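You operate a simulated robot arm through the tools that you are given. There is no shell and no other tool.

You are at the controls of a simulated robot arm. One attempt, no reset.

TASK
Clamp the blue post in the vice; grease a patch on its top.
Fine: grey rag, grease from the black tub; put the rag back; tub lid left on the workbench. A coat counts when it lies all over at full strength: go over it till it gets no stronger.

The check looks at the end state, three seconds after you hand in, the way a careful person would. Anything else that was tipped, shoved, dropped, spilled or broken makes it a failure. Lids that push on must go on centred and level and be pressed home; caps that screw on are set level and turned clockwise until they are tight.

THE ROBOT
A 6-joint arm with a fingered hand, fixed in place. Base frame: the origin is at the foot of the arm, x ahead of it, y to its left, z up; the work surface is at about z = 880. Units: mm, degrees, N and s.
With the tool pointing down near the work surface it reaches from about 280 to 800 mm from the base axis. Its first joint turns from -166.0 to 166.0 degrees. Payload 4 kg.
The TCP is the grasp point between the finger pads, 26 mm short of the fingertips. In the tool frame z runs along the fingers and y along their closing line. The gripper opens to 132 mm. The gripper's body begins 73 mm behind the TCP. The gripper is a hand of 5 fingers: y runs from the thumb to the fingers, the wrist lies at [0, 0, -239] in the tool frame, and closing takes about 1.5 s.
Orientation is told as [roll, pitch, yaw] about the base's x, y, z axes, in that order, counted from this pose: with the fingers straight down and closing along the base's y, the tool's x points along the base's -x, its y along +y and its z along -z.

THE INTERFACE
- The arm moves only by the tool nudge_tool. Its argument "increments" is a list of rows, each an object of numbers (a shift or turn left out is 0, a gripper value left out holds the last): "dx", "dy", "dz": the shift along the base's x, y, z in units of 30 mm (1.0 is 30 mm); "wx", "wy", "wz": the turn, a rotation vector about the base's x, y, z in units of 4 degrees (1.0 is 4 degrees); "gripper": the finger opening in mm, from 0 to 132. In form: [{"dx": .., "dy": .., "dz": .., "wx": .., "wy": .., "wz": .., "gripper": ..}, ...]. A call has 1 to 20 rows; each row shifts and turns the commanded pose from where the row before left it. A call with a number of a shift or a turn outside -1 to 1 is refused whole. Each row takes 0.2 s and may step no farther than 50 mm and 8.6 degrees from the row before; otherwise, or with a gripper value out of range, the whole call is refused. A pose out of reach is approached as far as the arm can. The call stops where the force on the tool passes 60 N (or 10 N more than at its start, if that is more) or the arm is blocked; 0.2 s more then pass. Each finger travels about 45 mm/s and halts on what it meets, pressing with about 32 N; the grip force reading is that of the motor and also rises with nothing between the fingers. The clock runs only during rows and for 0.2 s after the last one: add rows that do not move to give the fingers time. It gives the time, the measured TCP pose, the force on the tool (base axes), the opening and the grip force at its end, in the units of the frame above (readings bear some noise), with the torque about the TCP (base axes, N m) and any sound that the robot's microphone picked up.
- Cameras (640 x 400 px; columns grow to the right, rows downward): "scene" is fixed at [219.8, 501.3, 1579.5]; the picture's right is [-0.92, -0.40, 0.00], its down [-0.38, 0.88, -0.28] and it looks along [0.11, -0.26, -0.96] (base axes); focal length 214 px, centre (320, 200). "wrist" rides on the gripper at [84, 2, -97] in the tool frame; the picture's right is [-0.02, 1.00, 0.00], its down [-0.75, -0.02, -0.66] and it looks along [-0.66, -0.01, 0.75] (tool axes); focal length 270 px, centre (320, 200). There is no depth. A picture from a camera that has moved, and an enlarged one, comes with that camera's place and axes in the base frame and with its lens.
- get_image(camera): a new picture of that camera. The clock stands still meanwhile.
- preshape(shape): the hand has 5 fingers and takes this shape, open, in about a second: jaw (thumb against the fingers, like two jaws); tri (thumb and two fingers); tip (a fingertip pinch); poke (one finger out to press); point (the index stretched); flat (the hand flat); cup (the hand cupped); fist (a fist). The gripper value then closes the fingers along that shape, each until it touches; the sizes above hold for jaw. It gives what a move gives, with no picture.
- zoom(camera, box): a new picture of the part [left, top, right, bottom] of that camera's present view, enlarged. The clock stands still meanwhile.
- finish_job(): hands the job in; it is judged then, once.

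Nothing tells you positions but the pictures and the camera data. Unless the task says otherwise, let go and move clear before handing in.

The tools are called as name(argument=value, ...) on one line, values as JSON. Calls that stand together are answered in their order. nudge_tool: Moves the arm, as the interface text tells. Its arguments: {"type":"object","properties":{"increments":{"type":"array","items":{"type":"object","properties":{"dx":{"type":"number"},"dy":{"type":"number"},"dz":{"type":"number"},"wx":{"type":"number"},"wy":{"type":"number"},"wz":{"type":"number"},"gripper":{"type":"number"}}}}},"required":["increments"]} The other tools are called the same way: preshape (shape) gives the hand a shape; get_image (camera) takes a picture; zoom (camera, box) takes an enlarged picture of a part of a camera's view; finish_job () hands the job in.

At the start:

```text
t: 0.0
tool_pos: [266.0, 270.8, 1335.4]
orientation: [-0.1, 0.0, 0.1]
ft_force: [0.1, 0.7, 0.0]
torque: [-0.01, 0.04, -0.03]
finger_gap: 131.9
grasp_force: 0.1
shape: jaw
```

scene: 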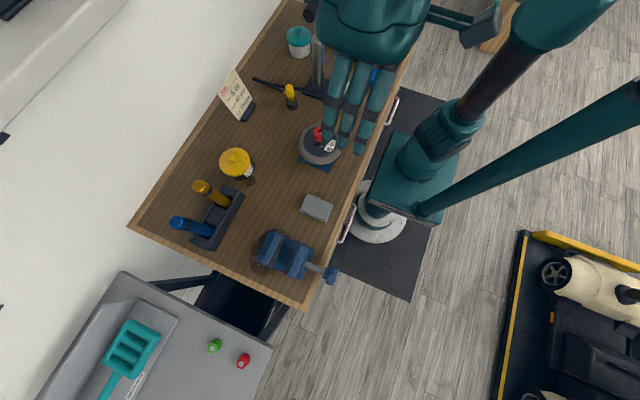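
wrist: 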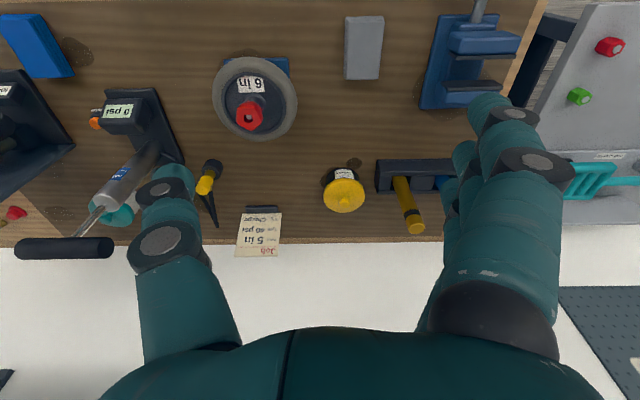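

I see a workbench with a vice near the bottom of the scene view, a grey block (perhaps the rag), a rack with yellow and blue posts, and a tub with a yellow lid. I'll look closer before moving.

zoom(camera="scene", box=[120, 130, 360, 310])

zoom(camera="scene", box=[210, 0, 410, 180])

zoom(camera="wrist", box=[320, 0, 640, 250])

zoom(camera="wrist", box=[0, 0, 320, 270])

```text
2.22 times, centred on (240, 220) of scene
camera zoom: at [219.8, 501.3, 1579.5], right [-0.92, -0.4, 0.0], down [-0.38, 0.88, -0.28], along [0.11, -0.26, -0.96], focal length 477 px, centre (498, 156)
```

zoom: 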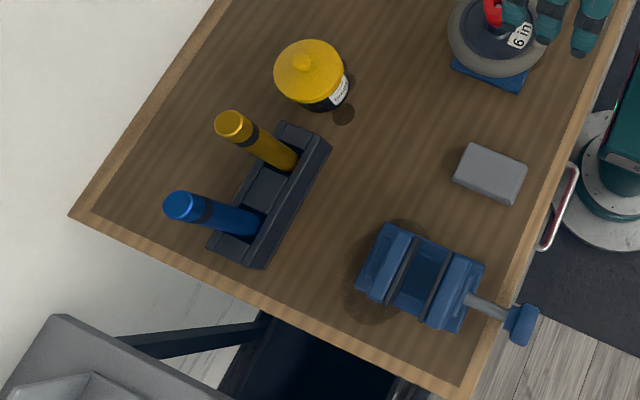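

```text
2.22 times, centred on (310, 90) of scene
camera zoom: at [219.8, 501.3, 1579.5], right [-0.92, -0.4, 0.0], down [-0.38, 0.88, -0.28], along [0.11, -0.26, -0.96], focal length 477 px, centre (342, 444)
```

zoom: 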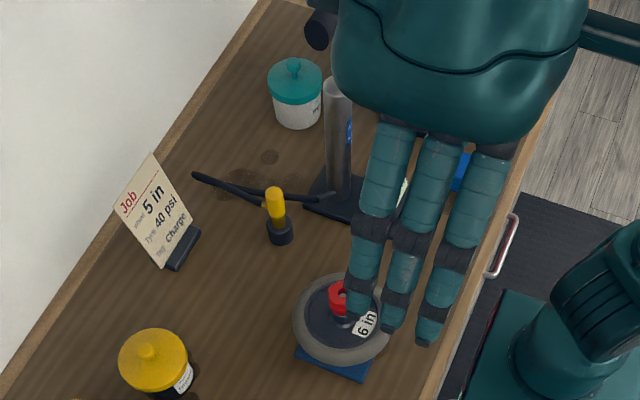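

```text
1.60 times, centred on (480, 125) of wrist
camera zoom: at [180.8, 272.4, 1431.1], right [0.02, 1.0, 0.0], down [0.75, -0.02, 0.66], along [0.66, -0.01, -0.75], focal length 432 px, centre (64, 320)
```

zoom: 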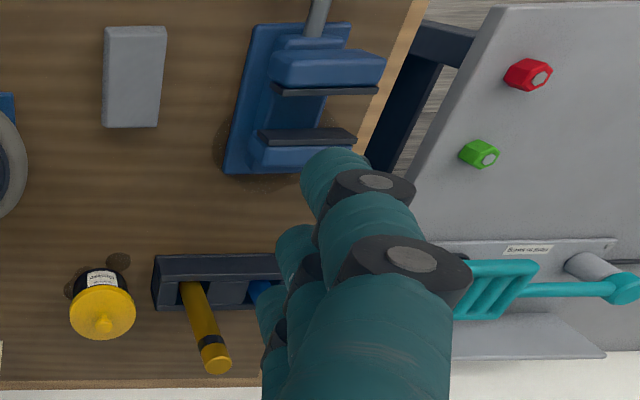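

```text
1.48 times, centred on (160, 135) of wrist
camera zoom: at [180.8, 272.4, 1431.1], right [0.02, 1.0, 0.0], down [0.75, -0.02, 0.66], along [0.66, -0.01, -0.75], focal length 400 px, centre (557, 296)
```

zoom: 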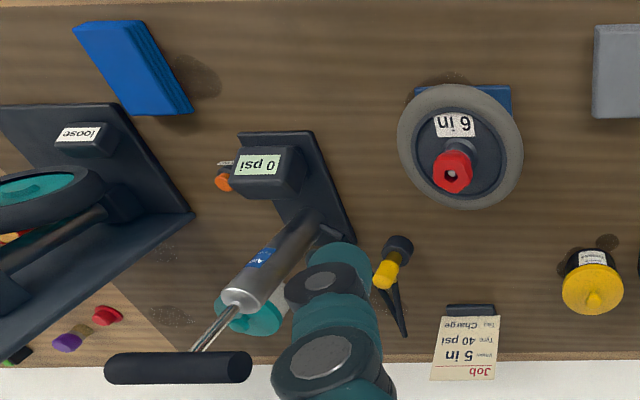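

The grease tub (black, yellow lid) sits near (595, 323), and the grey rag near (298, 341). The blue post is in the rack around (585, 548), and the vice is near (318, 519) with its knob toward -x. I'll move the wrist camera to inspect the vice first.

nudge_tool(increments=[{"dx": -0.9, "dy": 0.95}, {"dx": -0.9, "dy": 0.95}, {"dx": -0.9, "dy": 0.95}, {"dx": -0.9, "dy": 0.95}, {"dx": -0.9, "dy": 0.95, "dz": -0.5}, {"dx": -0.9, "dy": 0.95, "dz": -0.8}, {"dx": -0.9, "dy": 0.95, "dz": -0.8}, {"dx": -0.6, "dy": 0.8, "dz": -0.8}, {}])

get_image(camera="wrist")

get_image(camera="scene")

```text
t: 2.0
tool_pos: [56.8, 493.6, 1251.2]
orientation: [0.2, 0.0, 0.0]
ft_force: [-0.4, 0.4, 0.0]
torque: [-0.03, 0.01, 0.0]
finger_gap: 131.8
grasp_force: 0.0
shape: jaw
```

```text
taken
camera wrist: at [-27.1, 497.2, 1346.2], right [0.02, 1.0, 0.0], down [0.75, -0.02, 0.66], along [0.66, -0.01, -0.75], focal length 270 px, centre (320, 200)
```

wrist: 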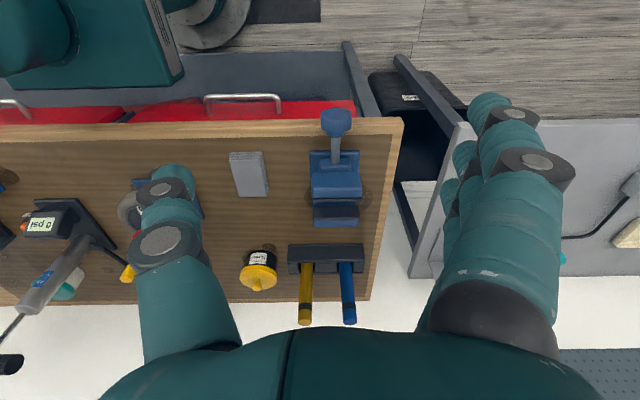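

```text
taken
```

scene: 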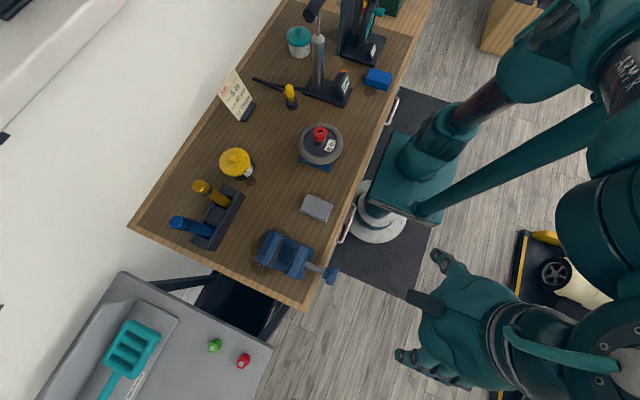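

zoom(camera="wrist", box=[220, 90, 400, 340])

zoom(camera="wrist", box=[290, 100, 390, 240])

zoom(camera="scene", box=[240, 180, 360, 300])

zoom(camera="scene", box=[220, 0, 420, 180])

```text
1.60 times, centred on (310, 215) of wrist
camera zoom: at [-27.1, 497.2, 1346.2], right [0.02, 1.0, 0.0], down [0.75, -0.02, 0.66], along [0.66, -0.01, -0.75], focal length 432 px, centre (336, 176)
```

zoom: 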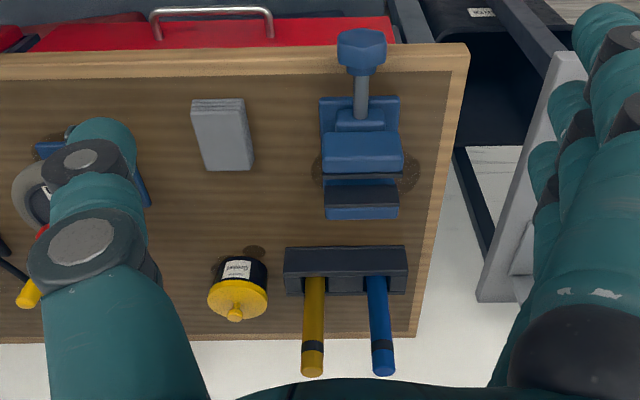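

```text
2.86 times, centred on (340, 170) of wrist
camera zoom: at [-27.1, 497.2, 1346.2], right [0.02, 1.0, 0.0], down [0.75, -0.02, 0.66], along [0.66, -0.01, -0.75], focal length 772 px, centre (263, 286)
```

zoom: 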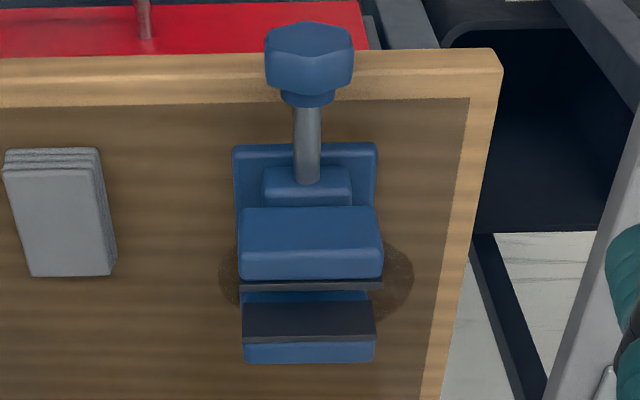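

```text
3.33 times, centred on (300, 240) of scene
camera zoom: at [219.8, 501.3, 1579.5], right [-0.92, -0.4, 0.0], down [-0.38, 0.88, -0.28], along [0.11, -0.26, -0.96], focal length 715 px, centre (387, 67)
```

zoom: 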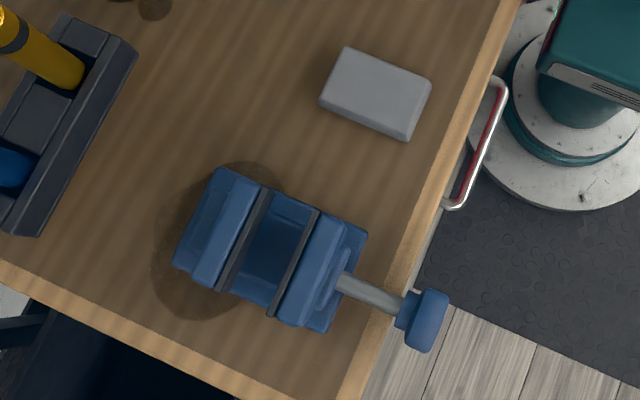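

```text
2.22 times, centred on (320, 90) of scene
camera zoom: at [219.8, 501.3, 1579.5], right [-0.92, -0.4, 0.0], down [-0.38, 0.88, -0.28], along [0.11, -0.26, -0.96], focal length 477 px, centre (320, 444)
```

zoom: 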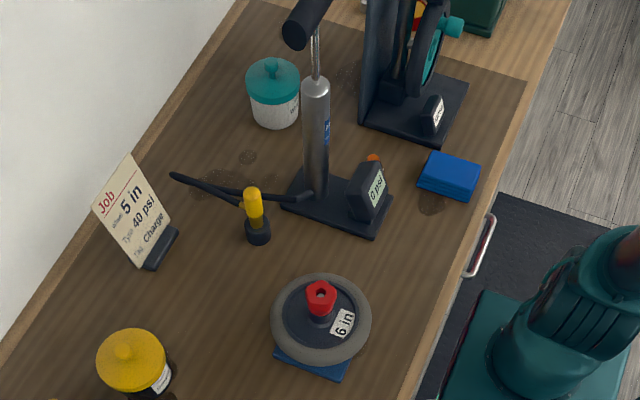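

The vice is square to the base axes: its jaws open along x, the jaw tops are at about z 983, and the knob is near (174, 521, 915). Next I'll move to get a close look at the post rack and the vice gap.

nudge_tool(increments=[{"dx": 1}, {"dx": 1}, {"dx": 1}, {"dx": 1}, {"dx": 1}, {"dx": 1, "dy": 0.3}, {"dx": 1, "dy": 0.3}, {"dx": 1, "dy": 0.3}, {"dx": 1}, {"dx": 1}, {}])

get_image(camera="wrist")

get_image(camera="scene")

```text
t: 4.4
tool_pos: [361.1, 520.1, 1249.5]
orientation: [0.0, 0.0, 0.1]
ft_force: [-0.2, -0.5, -0.3]
torque: [0.04, -0.02, 0.01]
finger_gap: 131.8
grasp_force: 0.1
shape: jaw
```

```text
taken
camera wrist: at [275.8, 522.9, 1345.5], right [0.02, 1.0, 0.0], down [0.75, -0.01, 0.66], along [0.66, -0.01, -0.75], focal length 270 px, centre (320, 200)
```

wrist: 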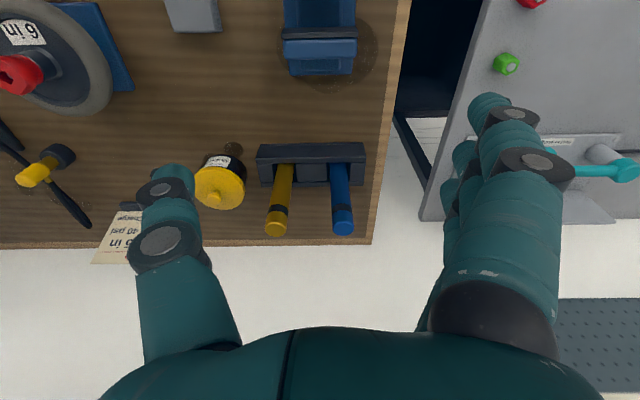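

```text
taken
```

scene: 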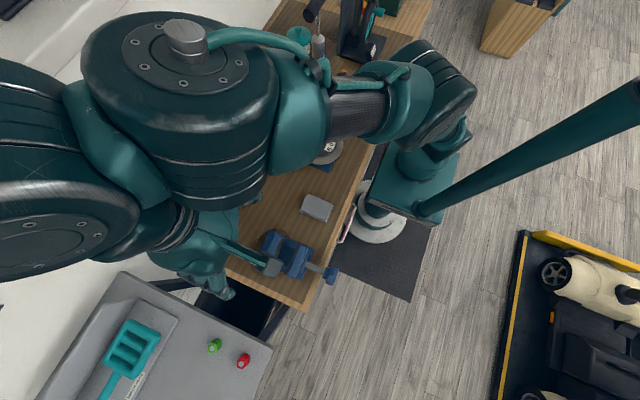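

zoom(camera="wrist", box=[180, 120, 400, 257])

zoom(camera="wrist", box=[240, 0, 400, 100])

```text
2.91 times, centred on (290, 188) of wrist
camera zoom: at [275.8, 522.9, 1345.5], right [0.02, 1.0, 0.0], down [0.75, -0.01, 0.66], along [0.66, -0.01, -0.75], focal length 786 px, centre (407, 234)
```

zoom: 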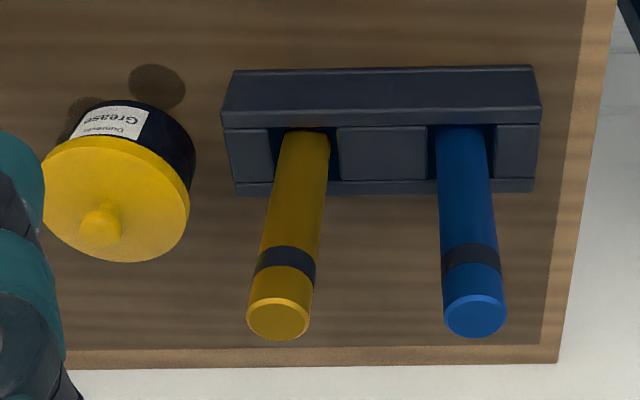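

```text
4.00 times, centred on (320, 50) of wrist
camera zoom: at [275.8, 522.9, 1345.5], right [0.02, 1.0, 0.0], down [0.75, -0.01, 0.66], along [0.66, -0.01, -0.75], focal length 1081 px, centre (320, 800)
```

zoom: 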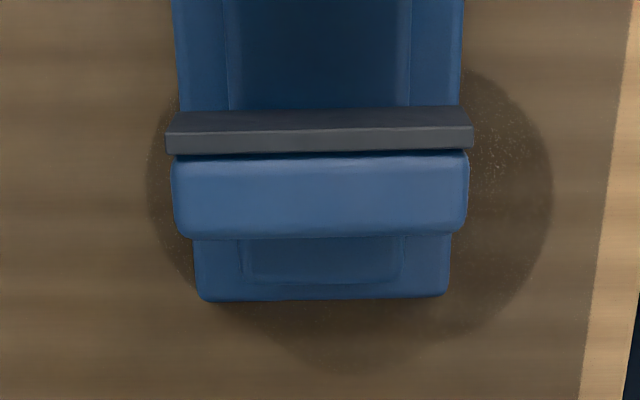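

The blue post's top is at about (563, 551, 1081), with a diameter of about 30 mm. Before grasping it I'll take a closer look at the vice jaws.

nudge_tool(increments=[{"dx": -1}, {"dx": -1}, {"dx": -1, "dz": -0.5}, {"dx": -1, "dz": -0.7}, {"dx": -1, "dz": -0.7}, {"dx": -1, "dz": -0.7}, {}])

get_image(camera="wrist")

zoom(camera="wrist", box=[240, 110, 400, 250])

```text
t: 6.0
tool_pos: [177.7, 520.9, 1170.7]
orientation: [0.1, 0.0, 0.1]
ft_force: [-0.1, -0.1, -0.1]
torque: [-0.02, 0.0, 0.01]
finger_gap: 131.9
grasp_force: 0.0
shape: jaw
```

```text
taken
camera wrist: at [93.2, 523.0, 1265.4], right [0.02, 1.0, 0.0], down [0.75, -0.02, 0.66], along [0.66, -0.01, -0.75], focal length 270 px, centre (320, 200)
```

wrist: 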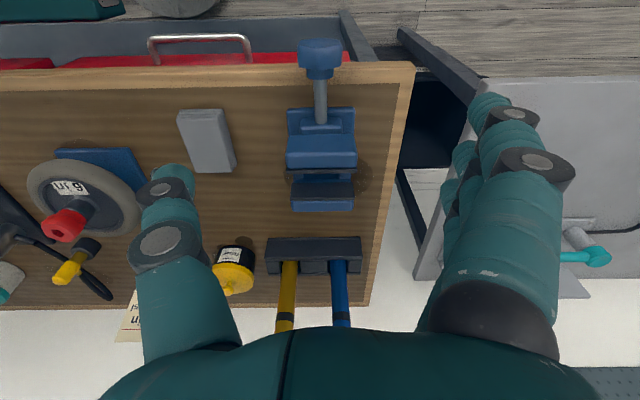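

```text
2.86 times, centred on (320, 180) of wrist
camera zoom: at [93.2, 523.0, 1265.4], right [0.02, 1.0, 0.0], down [0.75, -0.02, 0.66], along [0.66, -0.01, -0.75], focal length 772 px, centre (320, 257)
```

zoom: 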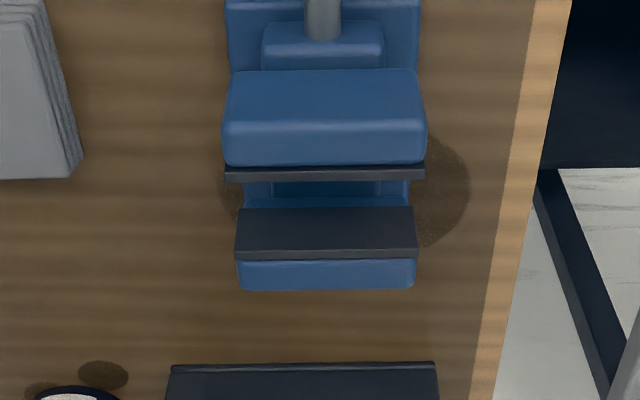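

The jaw gap runs from about x 296 to 337, centred at (316, 522), so a 30 mm post fits. Now I'll move above the blue post with the fingers partly closed.

nudge_tool(increments=[{"dx": 1, "dz": 0.3, "gripper": 84}, {"dx": 1}, {"dx": 1}, {"dx": 1}, {"dx": 1, "dy": 0.1}, {"dx": 1, "dy": 0.1}, {"dx": 1, "dy": 0.1}, {"dx": 1, "dy": 0.1}, {"dx": 1, "dy": 0.1}, {"dx": 0.9, "dy": 0.1}, {"dx": 0.9, "dy": 0.1}, {"dx": 0.9, "dy": 0.1}, {"dx": 0.9, "dy": 0.1}, {}])

get_image(camera="wrist")

get_image(camera="scene")

```text
t: 9.0
tool_pos: [519.5, 505.5, 1149.4]
orientation: [0.0, 0.0, 0.0]
ft_force: [0.4, 0.4, -0.4]
torque: [0.0, 0.02, 0.01]
finger_gap: 84.2
grasp_force: 0.1
shape: jaw
out of reach, approached as far as the arm can: row 10, 11, 12, 13
```

```text
taken
camera wrist: at [434.2, 508.1, 1244.6], right [0.02, 1.0, 0.0], down [0.75, -0.02, 0.66], along [0.66, -0.01, -0.75], focal length 270 px, centre (320, 200)
```

wrist: 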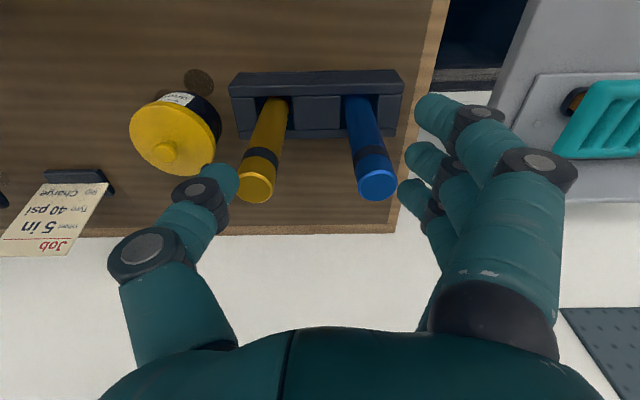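

```text
taken
```

scene: 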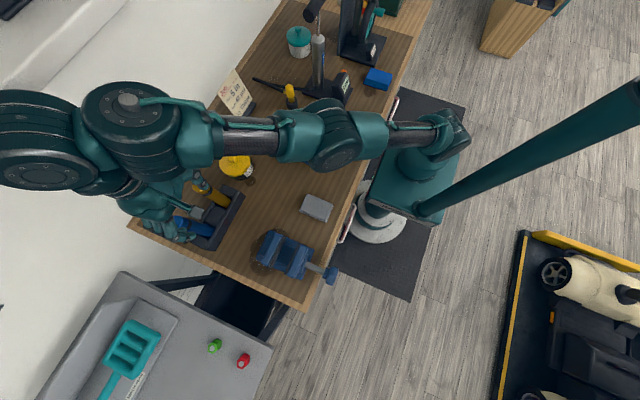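

Straight-down reach runs out short of the post, so I'll back off and tilt the hand about 30° so the fingers point outward along +x.

nudge_tool(increments=[{"dx": -1}, {"dx": -1}, {"dx": -1}, {"dx": -1, "wy": -1}, {"wy": -1}, {"wy": -1}, {"wy": -1}, {"wy": -1}, {"wy": -1}, {"wy": -1}, {"wy": -0.5}, {}])

get_image(camera="wrist")

```text
t: 11.6
tool_pos: [427.2, 544.0, 1180.4]
orientation: [-0.4, -26.9, 0.2]
ft_force: [0.1, -1.5, -0.1]
torque: [0.01, 0.01, -0.01]
finger_gap: 84.3
grasp_force: 0.0
shape: jaw
out of reach, approached as far as the arm can: row 4, 5, 8, 9, 10, 11
```

```text
taken
camera wrist: at [306.8, 547.3, 1227.7], right [0.02, 1.0, 0.0], down [0.37, -0.01, 0.93], along [0.93, -0.02, -0.37], focal length 270 px, centre (320, 200)
```

wrist: 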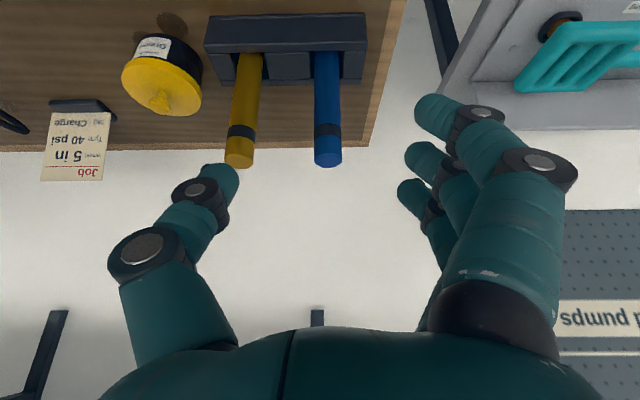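

nudge_tool(increments=[{"dz": -1}, {"dz": -1}, {"dz": -1}, {"dz": -1}, {"dz": -0.9}, {}])

get_image(camera="wrist")

get_image(camera="scene")

```text
t: 13.0
tool_pos: [455.0, 599.8, 1068.2]
orientation: [-0.5, -26.9, 0.1]
ft_force: [-0.1, 0.7, 0.0]
torque: [0.02, 0.0, -0.02]
finger_gap: 84.5
grasp_force: 0.1
shape: jaw
out of reach, approached as far as the arm can: row 1, 2, 3, 4, 5
```

```text
taken
camera wrist: at [335.9, 603.5, 1115.0], right [0.02, 1.0, 0.0], down [0.37, -0.01, 0.93], along [0.93, -0.02, -0.37], focal length 270 px, centre (320, 200)
```

wrist: 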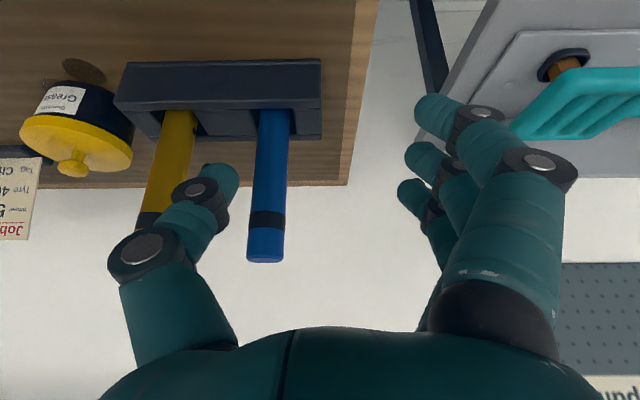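

```text
taken
```

scene: 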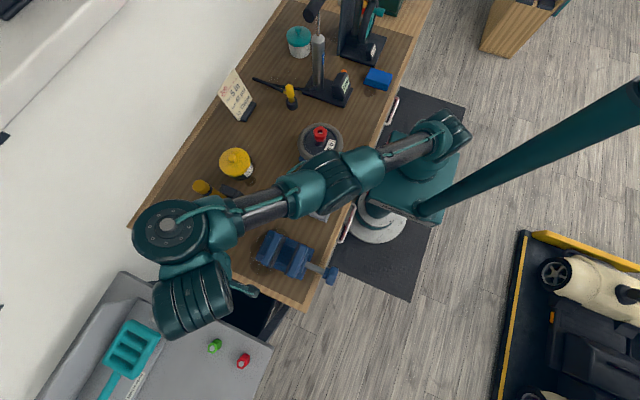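

The arm saturates with that tilt because it doesn't lie in the arm's plane. I'll return to upright further in, yaw the hand to about 35°, then tilt radially.

nudge_tool(increments=[{"dz": 1}, {"dz": 1}, {"dz": 1}, {"dz": 1, "wy": 1}, {"wy": 1, "dx": -1}, {"wy": 1, "dx": -1}, {"wy": 1}, {"wy": 1}, {"wy": 1}, {"wy": 1}, {"wy": 0.5}, {}])

```text
t: 15.6
tool_pos: [381.5, 580.9, 1179.3]
orientation: [-0.2, 3.0, 0.1]
ft_force: [-0.4, 0.1, -0.5]
torque: [0.0, 0.0, 0.0]
finger_gap: 83.9
grasp_force: 0.1
shape: jaw
out of reach, approached as far as the arm can: row 2, 3, 4
```

nudge_tool(increments=[{"wz": 1, "wy": -0.75, "dx": 0.5, "dy": -0.7}, {"wz": 1, "dx": 0.4, "dy": -0.7}, {"wz": 1, "dx": 0.4, "dy": -0.6}, {"wz": 1, "dy": -0.6, "dx": 0.3}, {"wz": 1, "dy": -0.5}, {"wz": 1}, {"wz": 1}, {"wz": 1}, {"wz": 0.75}, {"wx": 0.574, "wy": -0.819, "dz": -0.3}, {"wx": 0.574, "wy": -0.819, "dz": -0.3}, {"wx": 0.574, "wy": -0.819, "dz": -0.3}, {"wx": 0.574, "wy": -0.819, "dz": -0.3}, {"wx": 0.574, "wy": -0.819}, {"wx": 0.574, "wy": -0.819}, {"wx": 0.574, "wy": -0.819}, {"wx": 0.287, "wy": -0.41}, {}])

get_image(camera="wrist")

get_image(camera="scene")

```text
t: 19.4
tool_pos: [421.1, 493.5, 1149.6]
orientation: [1.0, -27.3, 35.1]
ft_force: [0.7, -0.2, -0.2]
torque: [-0.01, -0.03, 0.01]
finger_gap: 84.5
grasp_force: 0.0
shape: jaw
out of reach, approached as far as the arm can: row 10
```

```text
taken
camera wrist: at [323.7, 426.3, 1194.9], right [-0.57, 0.82, 0.02], down [0.31, 0.19, 0.93], along [0.76, 0.54, -0.37], focal length 270 px, centre (320, 200)
```

wrist: 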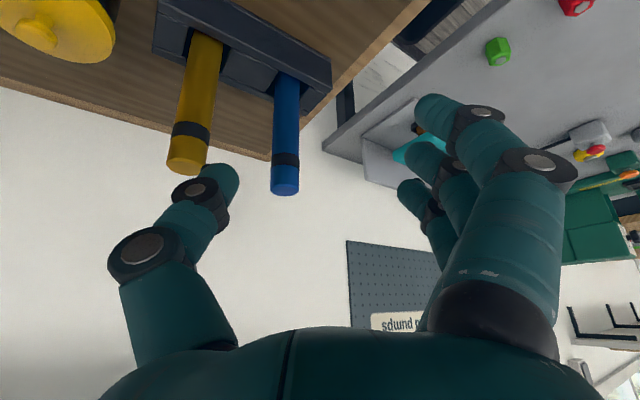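

```text
taken
```

scene: 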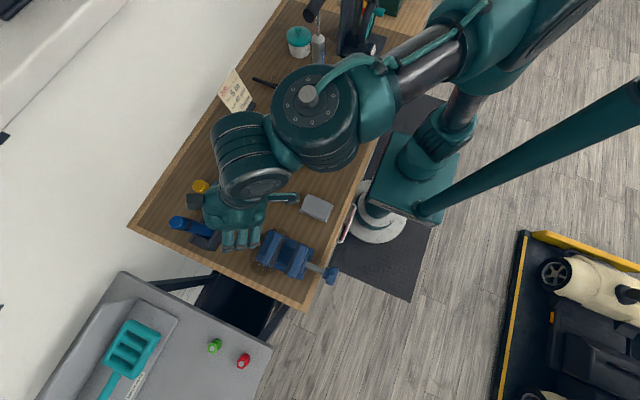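

nudge_tool(increments=[{"wz": -0.9, "wx": -0.18, "wy": -0.13, "gripper": 72}, {"wz": -0.9}, {"wz": -0.8}, {"dz": -1, "dx": 0.4, "dy": 0.1}, {"dz": -1, "dx": 0.4, "dy": 0.1}, {"dz": -1, "dx": 0.4, "dy": 0.1}, {"dz": -0.5, "dx": 0.2, "dy": 0.08}, {}])

get_image(camera="wrist")

get_image(camera="scene")

```text
t: 21.2
tool_pos: [463.0, 505.8, 1044.4]
orientation: [0.0, -27.5, 25.2]
ft_force: [0.3, -0.3, -0.1]
torque: [0.02, 0.04, -0.02]
finger_gap: 72.8
grasp_force: 0.0
shape: jaw
```

```text
taken
camera wrist: at [354.2, 458.2, 1090.3], right [-0.41, 0.91, 0.01], down [0.34, 0.14, 0.93], along [0.85, 0.38, -0.37], focal length 270 px, centre (320, 200)
```

wrist: 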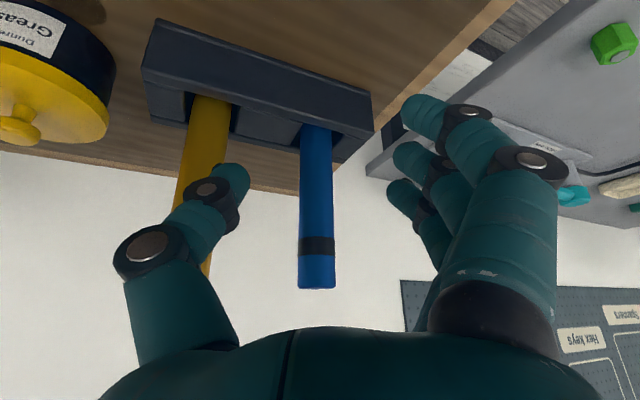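

```text
taken
```

scene: 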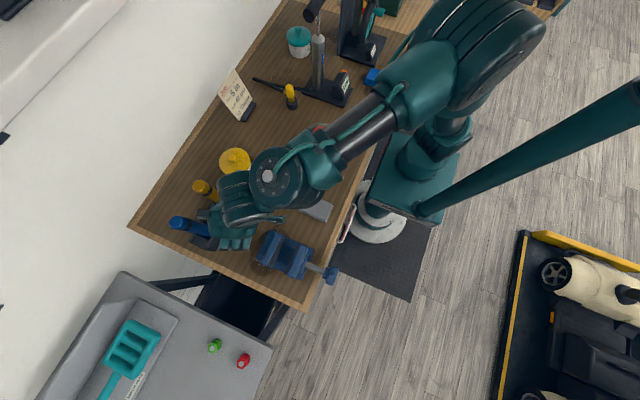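

The post is straight ahead along the approach direction, about 110 mm away. I'll advance 80 mm and check.

nudge_tool(increments=[{"dx": 0.6, "dy": 0.282}, {"dx": 0.6, "dy": 0.282}, {"dx": 0.6, "dy": 0.282}, {"dx": 0.6, "dy": 0.282}, {}])

get_image(camera="wrist")

zoom(camera="scene", box=[130, 130, 310, 270])

```text
t: 22.4
tool_pos: [536.5, 539.9, 1045.1]
orientation: [-0.1, -27.5, 25.3]
ft_force: [-0.2, -0.7, 0.1]
torque: [0.02, 0.0, -0.02]
finger_gap: 72.7
grasp_force: 0.1
shape: jaw
```

```text
taken
camera wrist: at [426.5, 491.6, 1090.9], right [-0.41, 0.91, 0.01], down [0.34, 0.14, 0.93], along [0.85, 0.38, -0.37], focal length 270 px, centre (320, 200)
```

wrist: 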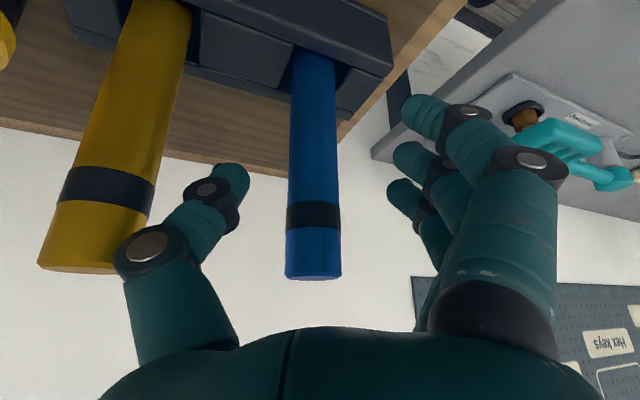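

```text
2.86 times, centred on (220, 200) of scene
camera zoom: at [219.8, 501.3, 1579.5], right [-0.92, -0.4, 0.0], down [-0.38, 0.88, -0.28], along [0.11, -0.26, -0.96], focal length 613 px, centre (606, 200)
```

zoom: 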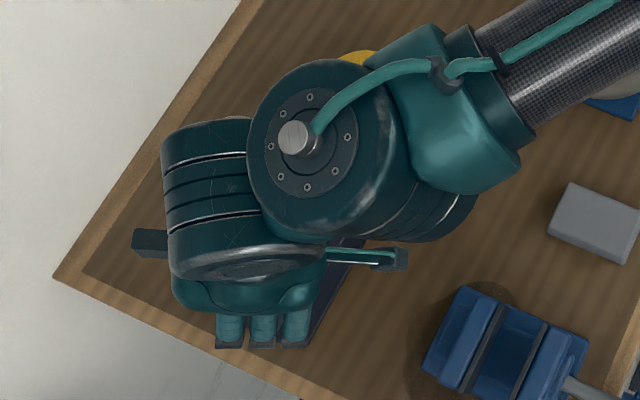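

nudge_tool(increments=[{"dx": 0.45, "dy": 0.175}, {"dx": 0.45, "dy": 0.175}, {}])

get_image(camera="wrist")

```text
t: 23.2
tool_pos: [561.7, 549.8, 1045.1]
orientation: [-0.1, -27.4, 25.2]
ft_force: [-0.2, 0.7, -0.2]
torque: [-0.01, 0.0, 0.0]
finger_gap: 73.0
grasp_force: 0.1
shape: jaw
```

```text
taken
camera wrist: at [452.5, 501.8, 1090.7], right [-0.41, 0.91, 0.01], down [0.34, 0.14, 0.93], along [0.85, 0.38, -0.37], focal length 270 px, centre (320, 200)
```

wrist: 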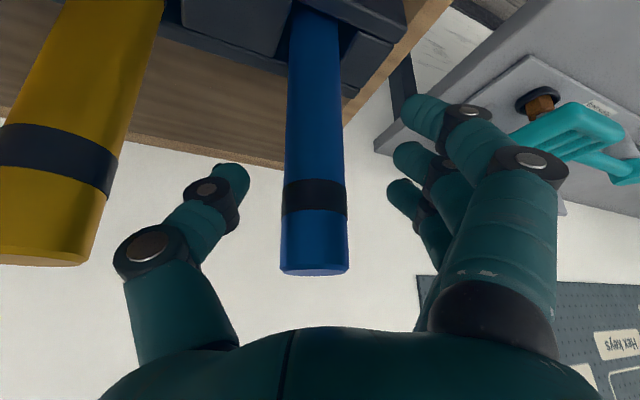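

nudge_tool(increments=[{"dx": 0.14, "dy": 0.03}, {"gripper": 10}, {}, {}, {}, {}, {}, {}])

get_image(camera="wrist")

```text
t: 25.0
tool_pos: [567.2, 550.9, 1044.7]
orientation: [0.1, -27.5, 25.3]
ft_force: [-0.4, 0.7, 0.0]
torque: [0.16, 0.1, -0.01]
finger_gap: 10.7
grasp_force: 32.5
shape: jaw
```

```text
taken
camera wrist: at [456.9, 502.8, 1090.3], right [-0.41, 0.91, 0.01], down [0.34, 0.14, 0.93], along [0.85, 0.38, -0.37], focal length 270 px, centre (320, 200)
```

wrist: 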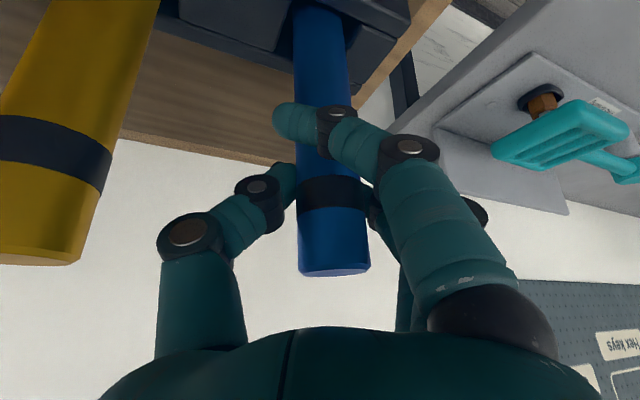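

The thumb and rear fingers hold the post, and the index has passed in front of it. I'll do a small test lift to see if the grip is good.

nudge_tool(increments=[{"dz": 0.3}, {"dz": 0.3}, {}])

get_image(camera="wrist")

```text
t: 25.8
tool_pos: [567.0, 551.0, 1062.6]
orientation: [0.0, -27.3, 25.2]
ft_force: [-0.2, 0.7, -4.5]
torque: [0.0, 0.06, 0.02]
finger_gap: 10.7
grasp_force: 32.3
shape: jaw
```

```text
taken
camera wrist: at [457.7, 502.3, 1107.8], right [-0.41, 0.91, 0.01], down [0.34, 0.14, 0.93], along [0.85, 0.38, -0.37], focal length 270 px, centre (320, 200)
```

wrist: 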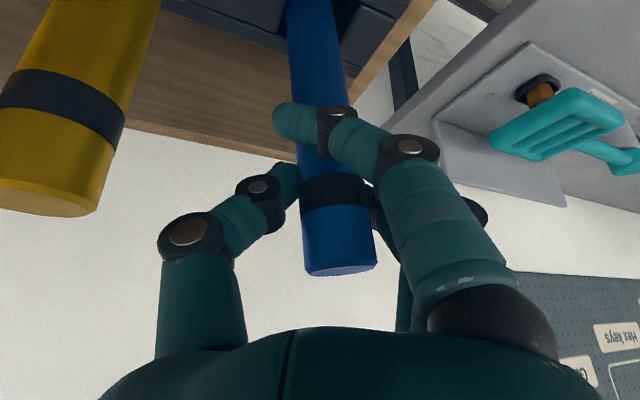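

The post lifts with the hand but leans a few degrees. I'll lift it clear of the rack and correct the lean.

nudge_tool(increments=[{"dz": 0.5}, {"dz": 0.5}, {"dz": 0.5}, {"dz": 0.5}, {}])

get_image(camera="wrist")

zoom(camera="scene", box=[130, 130, 310, 270])

```text
t: 27.0
tool_pos: [568.0, 550.0, 1120.4]
orientation: [0.0, -27.4, 25.3]
ft_force: [-0.1, -0.2, -3.9]
torque: [0.0, -0.02, 0.01]
finger_gap: 10.7
grasp_force: 32.6
shape: jaw
```

```text
taken
camera wrist: at [457.7, 502.7, 1166.7], right [-0.41, 0.91, 0.01], down [0.34, 0.14, 0.93], along [0.85, 0.38, -0.37], focal length 270 px, centre (320, 200)
```

wrist: 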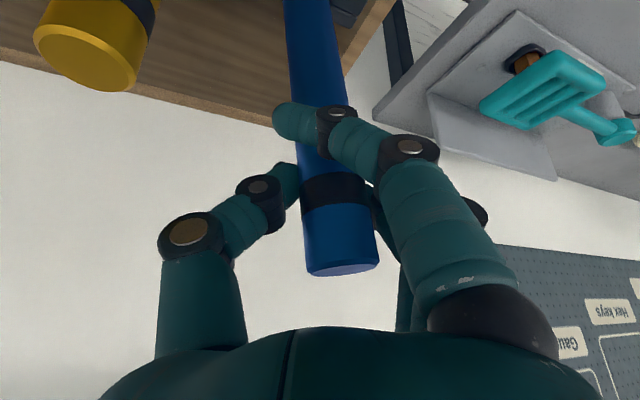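

```text
2.86 times, centred on (220, 200) of scene
camera zoom: at [219.8, 501.3, 1579.5], right [-0.92, -0.4, 0.0], down [-0.38, 0.88, -0.28], along [0.11, -0.26, -0.96], focal length 613 px, centre (606, 200)
```

zoom: 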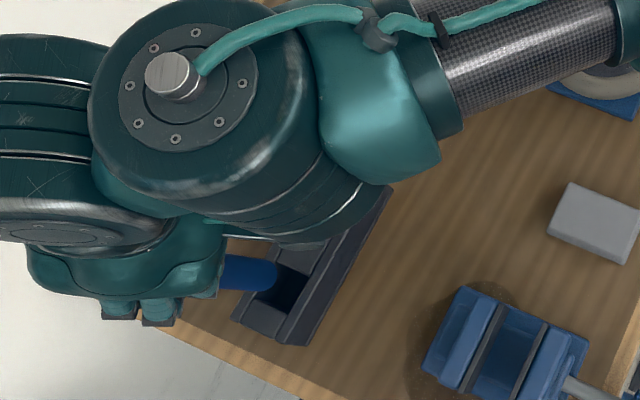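

nudge_tool(increments=[{"dz": 0.5}, {"dz": 0.5}, {"dx": -0.6, "dz": 0.3, "wx": 0.38, "wy": 0.18}, {"dx": -0.7, "dz": 0.2, "wx": 0.38, "wy": 0.18}, {"dx": -0.7, "wx": 0.37, "wy": 0.17}, {"dx": -0.7, "dy": -0.1}, {"dx": -0.7, "dy": -0.1}, {"dx": -0.7, "dy": -0.1}, {}])

get_image(camera="wrist")

get_image(camera="scene")

```text
t: 29.0
tool_pos: [444.9, 541.3, 1166.8]
orientation: [5.6, -27.2, 22.7]
ft_force: [0.1, 0.1, -4.6]
torque: [-0.01, 0.06, 0.01]
finger_gap: 10.5
grasp_force: 32.6
shape: jaw
```

```text
taken
camera wrist: at [336.6, 491.0, 1212.7], right [-0.41, 0.91, 0.1], down [0.37, 0.07, 0.93], along [0.83, 0.41, -0.37], focal length 270 px, centre (320, 200)
```

wrist: 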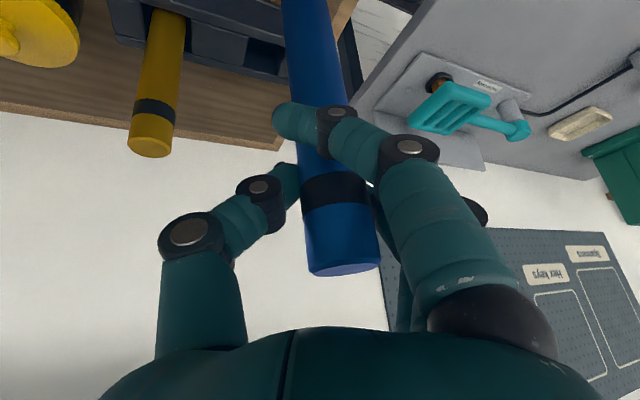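

```text
taken
```

scene: 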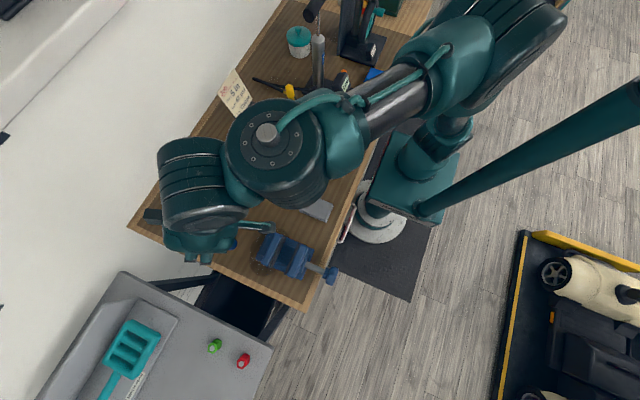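

The post is now vertical. I'll carry it above the vice gap and check alignment in both views.

nudge_tool(increments=[{"dx": -0.7, "dy": -0.15}, {"dx": -0.7, "dy": -0.15}, {"dx": -0.7, "dy": -0.15}, {"dx": -0.7, "dy": -0.15}, {"dx": -0.7, "dy": -0.16}, {"dx": -0.67, "dy": -0.16}, {}])

get_image(camera="wrist")

get_image(camera="scene")

```text
t: 30.6
tool_pos: [319.0, 516.7, 1163.2]
orientation: [5.3, -26.9, 22.8]
ft_force: [0.0, 0.2, -4.8]
torque: [-0.02, 0.01, -0.02]
finger_gap: 10.5
grasp_force: 32.6
shape: jaw
```

```text
taken
camera wrist: at [210.7, 465.3, 1208.8], right [-0.41, 0.91, 0.09], down [0.37, 0.08, 0.92], along [0.83, 0.41, -0.37], focal length 270 px, centre (320, 200)
```

wrist: 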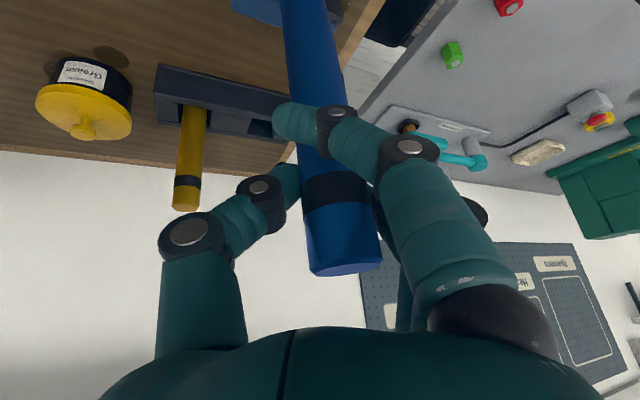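

```text
taken
```

scene: 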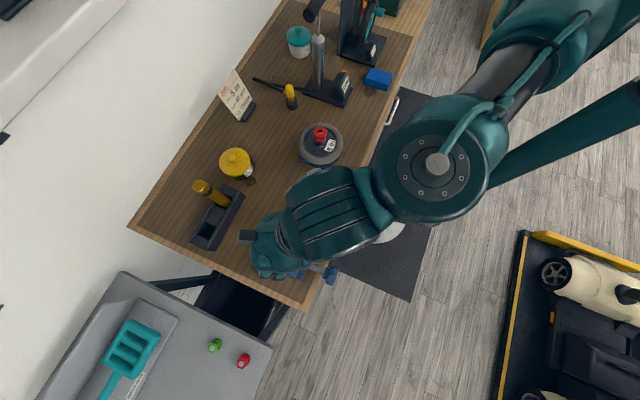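

zoom(camera="wrist", box=[220, 0, 400, 112])

zoom(camera="scene", box=[220, 210, 350, 310])

```text
3.56 times, centred on (310, 56) of wrist
camera zoom: at [210.7, 465.3, 1208.8], right [-0.41, 0.91, 0.09], down [0.37, 0.08, 0.92], along [0.83, 0.41, -0.37], focal length 961 px, centre (356, 712)
```

zoom: 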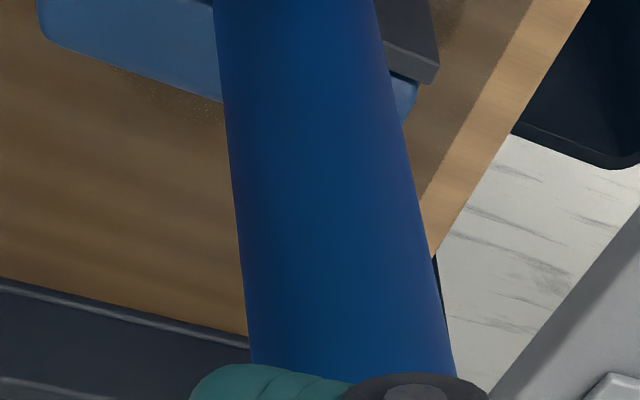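

```text
4.00 times, centred on (285, 260) of scene
camera zoom: at [219.8, 501.3, 1579.5], right [-0.92, -0.4, 0.0], down [-0.38, 0.88, -0.28], along [0.11, -0.26, -0.96], focal length 858 px, centre (460, -40)
```

zoom: 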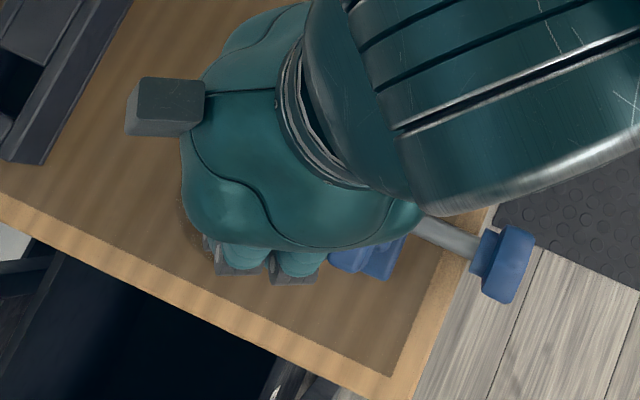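

The hand itself blocks the view of the vice from both cameras. I'll rotate the hand about the post's vertical axis so it comes from the -y side and the scene camera can see the gap.

nudge_tool(increments=[{"wz": 1, "dz": 0.3}, {"wz": 1, "dz": 0.3}, {"wz": 1}, {"wz": 1}, {"wz": 1}, {"wz": 1}, {"wz": 1}, {"wz": 1}, {"wz": 1}, {"wz": 1}, {"wz": 1}, {"wz": 1}, {}])

get_image(camera="scene")

get_image(camera="wrist")

```text
t: 33.4
tool_pos: [319.3, 515.0, 1186.7]
orientation: [5.5, -27.3, 70.7]
ft_force: [-0.4, 0.3, -4.8]
torque: [-0.01, 0.0, 0.01]
finger_gap: 10.4
grasp_force: 32.1
shape: jaw
```

```text
taken
```

scene: 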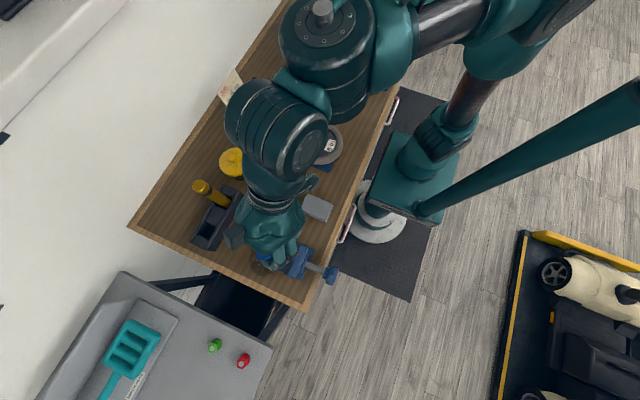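

```text
taken
camera wrist: at [286.9, 400.8, 1230.9], right [-0.95, 0.3, 0.1], down [0.2, 0.32, 0.93], along [0.25, 0.9, -0.37], focal length 270 px, centre (320, 200)
```

wrist: 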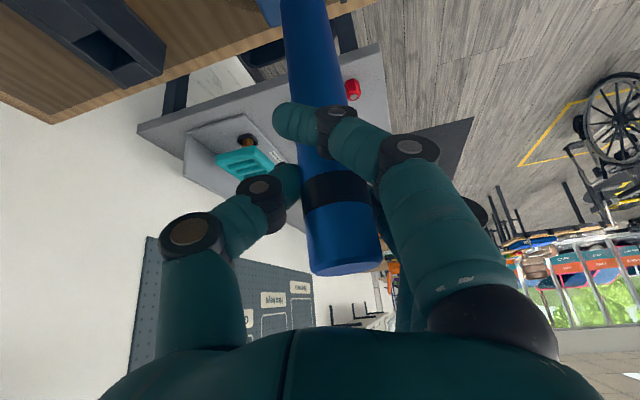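

nudge_tool(increments=[{"wz": 1}, {"wz": 1}, {"wz": 1}, {"wz": 1}, {"wz": 1}, {"wz": 1}, {"wz": 1}, {"wz": 1}, {"wz": 1}, {"wz": 1}, {}])

get_image(camera="scene")

zoom(camera="scene", box=[210, 200, 350, 310])

get_image(camera="wrist")

```text
t: 35.8
tool_pos: [320.6, 513.8, 1186.2]
orientation: [5.6, -27.3, 110.7]
ft_force: [0.5, 0.0, -4.0]
torque: [0.01, -0.01, -0.01]
finger_gap: 10.7
grasp_force: 31.7
shape: jaw
```

```text
taken
```

scene: 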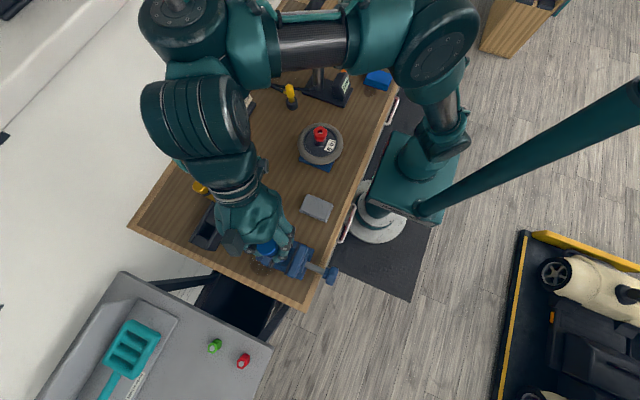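

```text
3.64 times, centred on (280, 255) of scene
camera zoom: at [219.8, 501.3, 1579.5], right [-0.92, -0.4, 0.0], down [-0.38, 0.88, -0.28], along [0.11, -0.26, -0.96], focal length 780 px, centre (466, 0)
```

zoom: 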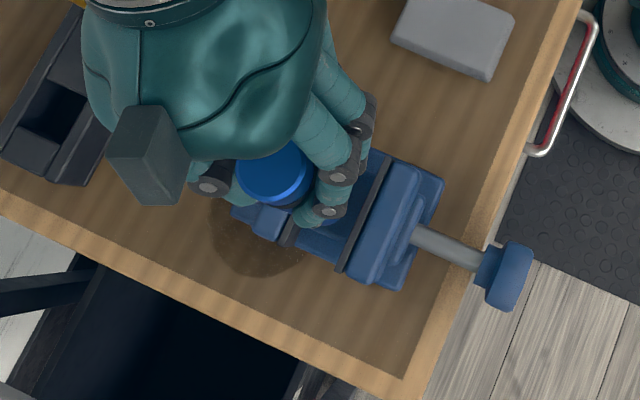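

```text
taken
camera wrist: at [368.8, 406.5, 1230.8], right [-0.92, -0.38, 0.1], down [-0.06, 0.37, 0.93], along [-0.38, 0.85, -0.37], focal length 270 px, centre (320, 200)
```

wrist: 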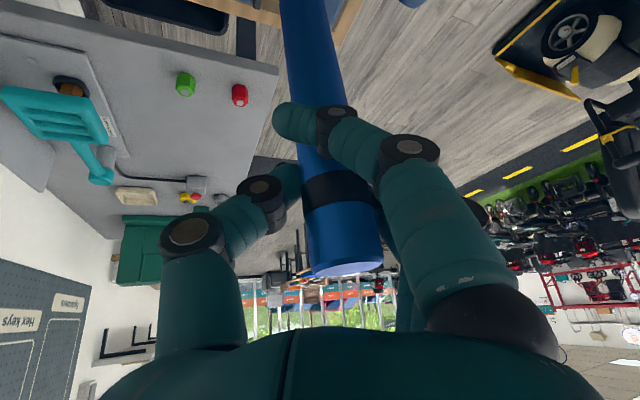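

The scene camera now sees the post top, with its axis at about (311, 513). I'll shift to centre it over the gap at (316, 522), lower most of the way, and re-check.

nudge_tool(increments=[{"dx": 0.17, "dy": 0.29}, {"dz": -0.4}, {"dz": -0.4}, {"dz": -0.4}, {}])

zoom(camera="scene", box=[230, 210, 330, 290])

zoom(camera="wrist", box=[220, 0, 420, 125])

```text
t: 37.0
tool_pos: [324.4, 521.2, 1148.6]
orientation: [5.6, -27.4, 110.8]
ft_force: [0.0, -0.6, -4.5]
torque: [0.03, -0.05, 0.0]
finger_gap: 10.2
grasp_force: 31.8
shape: jaw
```

```text
5.00 times, centred on (280, 250) of scene
camera zoom: at [219.8, 501.3, 1579.5], right [-0.92, -0.4, 0.0], down [-0.38, 0.88, -0.28], along [0.11, -0.26, -0.96], focal length 1072 px, centre (520, -50)
```

zoom: 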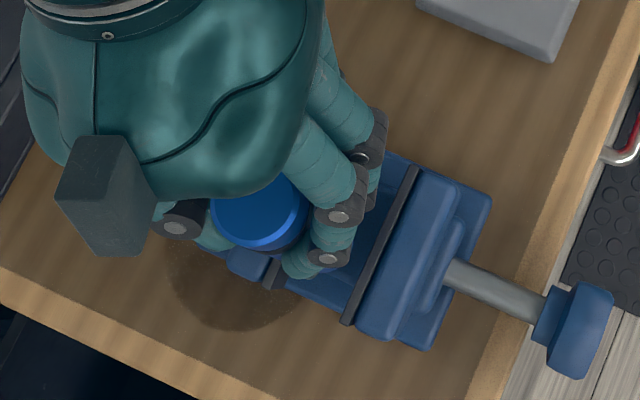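

```text
3.20 times, centred on (320, 62) of wrist
camera zoom: at [373.5, 414.7, 1194.3], right [-0.92, -0.38, 0.1], down [-0.06, 0.37, 0.93], along [-0.38, 0.85, -0.37], focal length 865 px, centre (320, 640)
```

zoom: 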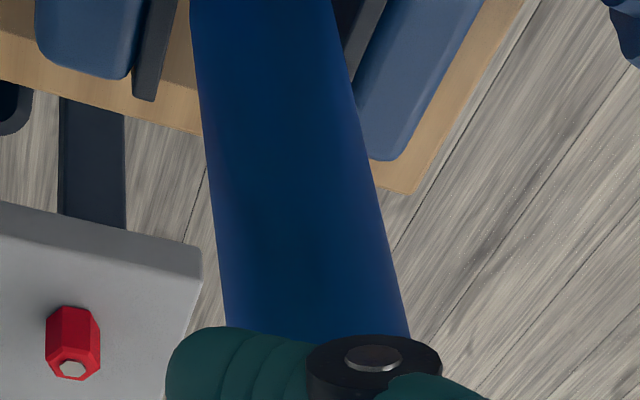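

The wrist view now shows the post between both jaw pads, with a slight lean of about 2° in x. I'll correct the lean, then re-check.

nudge_tool(increments=[{"wy": 0.55, "dx": 0.05}, {"dz": -0.15}, {}])

zoom(camera="wrist", box=[220, 0, 420, 125])

zoom(camera="scene", box=[230, 210, 330, 290])

```text
t: 37.8
tool_pos: [325.5, 521.8, 1144.4]
orientation: [7.9, -28.0, 109.5]
ft_force: [0.0, 0.2, -4.7]
torque: [0.0, -0.05, 0.0]
finger_gap: 10.5
grasp_force: 31.5
shape: jaw
```

```text
3.20 times, centred on (320, 62) of wrist
camera zoom: at [376.5, 415.1, 1188.5], right [-0.92, -0.37, 0.13], down [-0.02, 0.37, 0.93], along [-0.4, 0.85, -0.35], focal length 865 px, centre (320, 640)
```

zoom: 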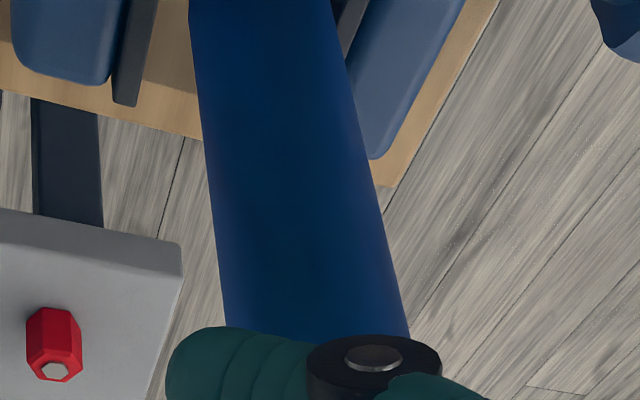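

```text
5.00 times, centred on (280, 250) of scene
camera zoom: at [219.8, 501.3, 1579.5], right [-0.92, -0.4, 0.0], down [-0.38, 0.88, -0.28], along [0.11, -0.26, -0.96], focal length 1072 px, centre (520, -50)
```

zoom: 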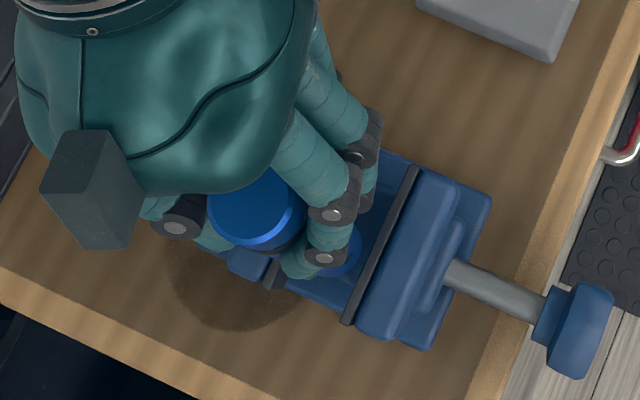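

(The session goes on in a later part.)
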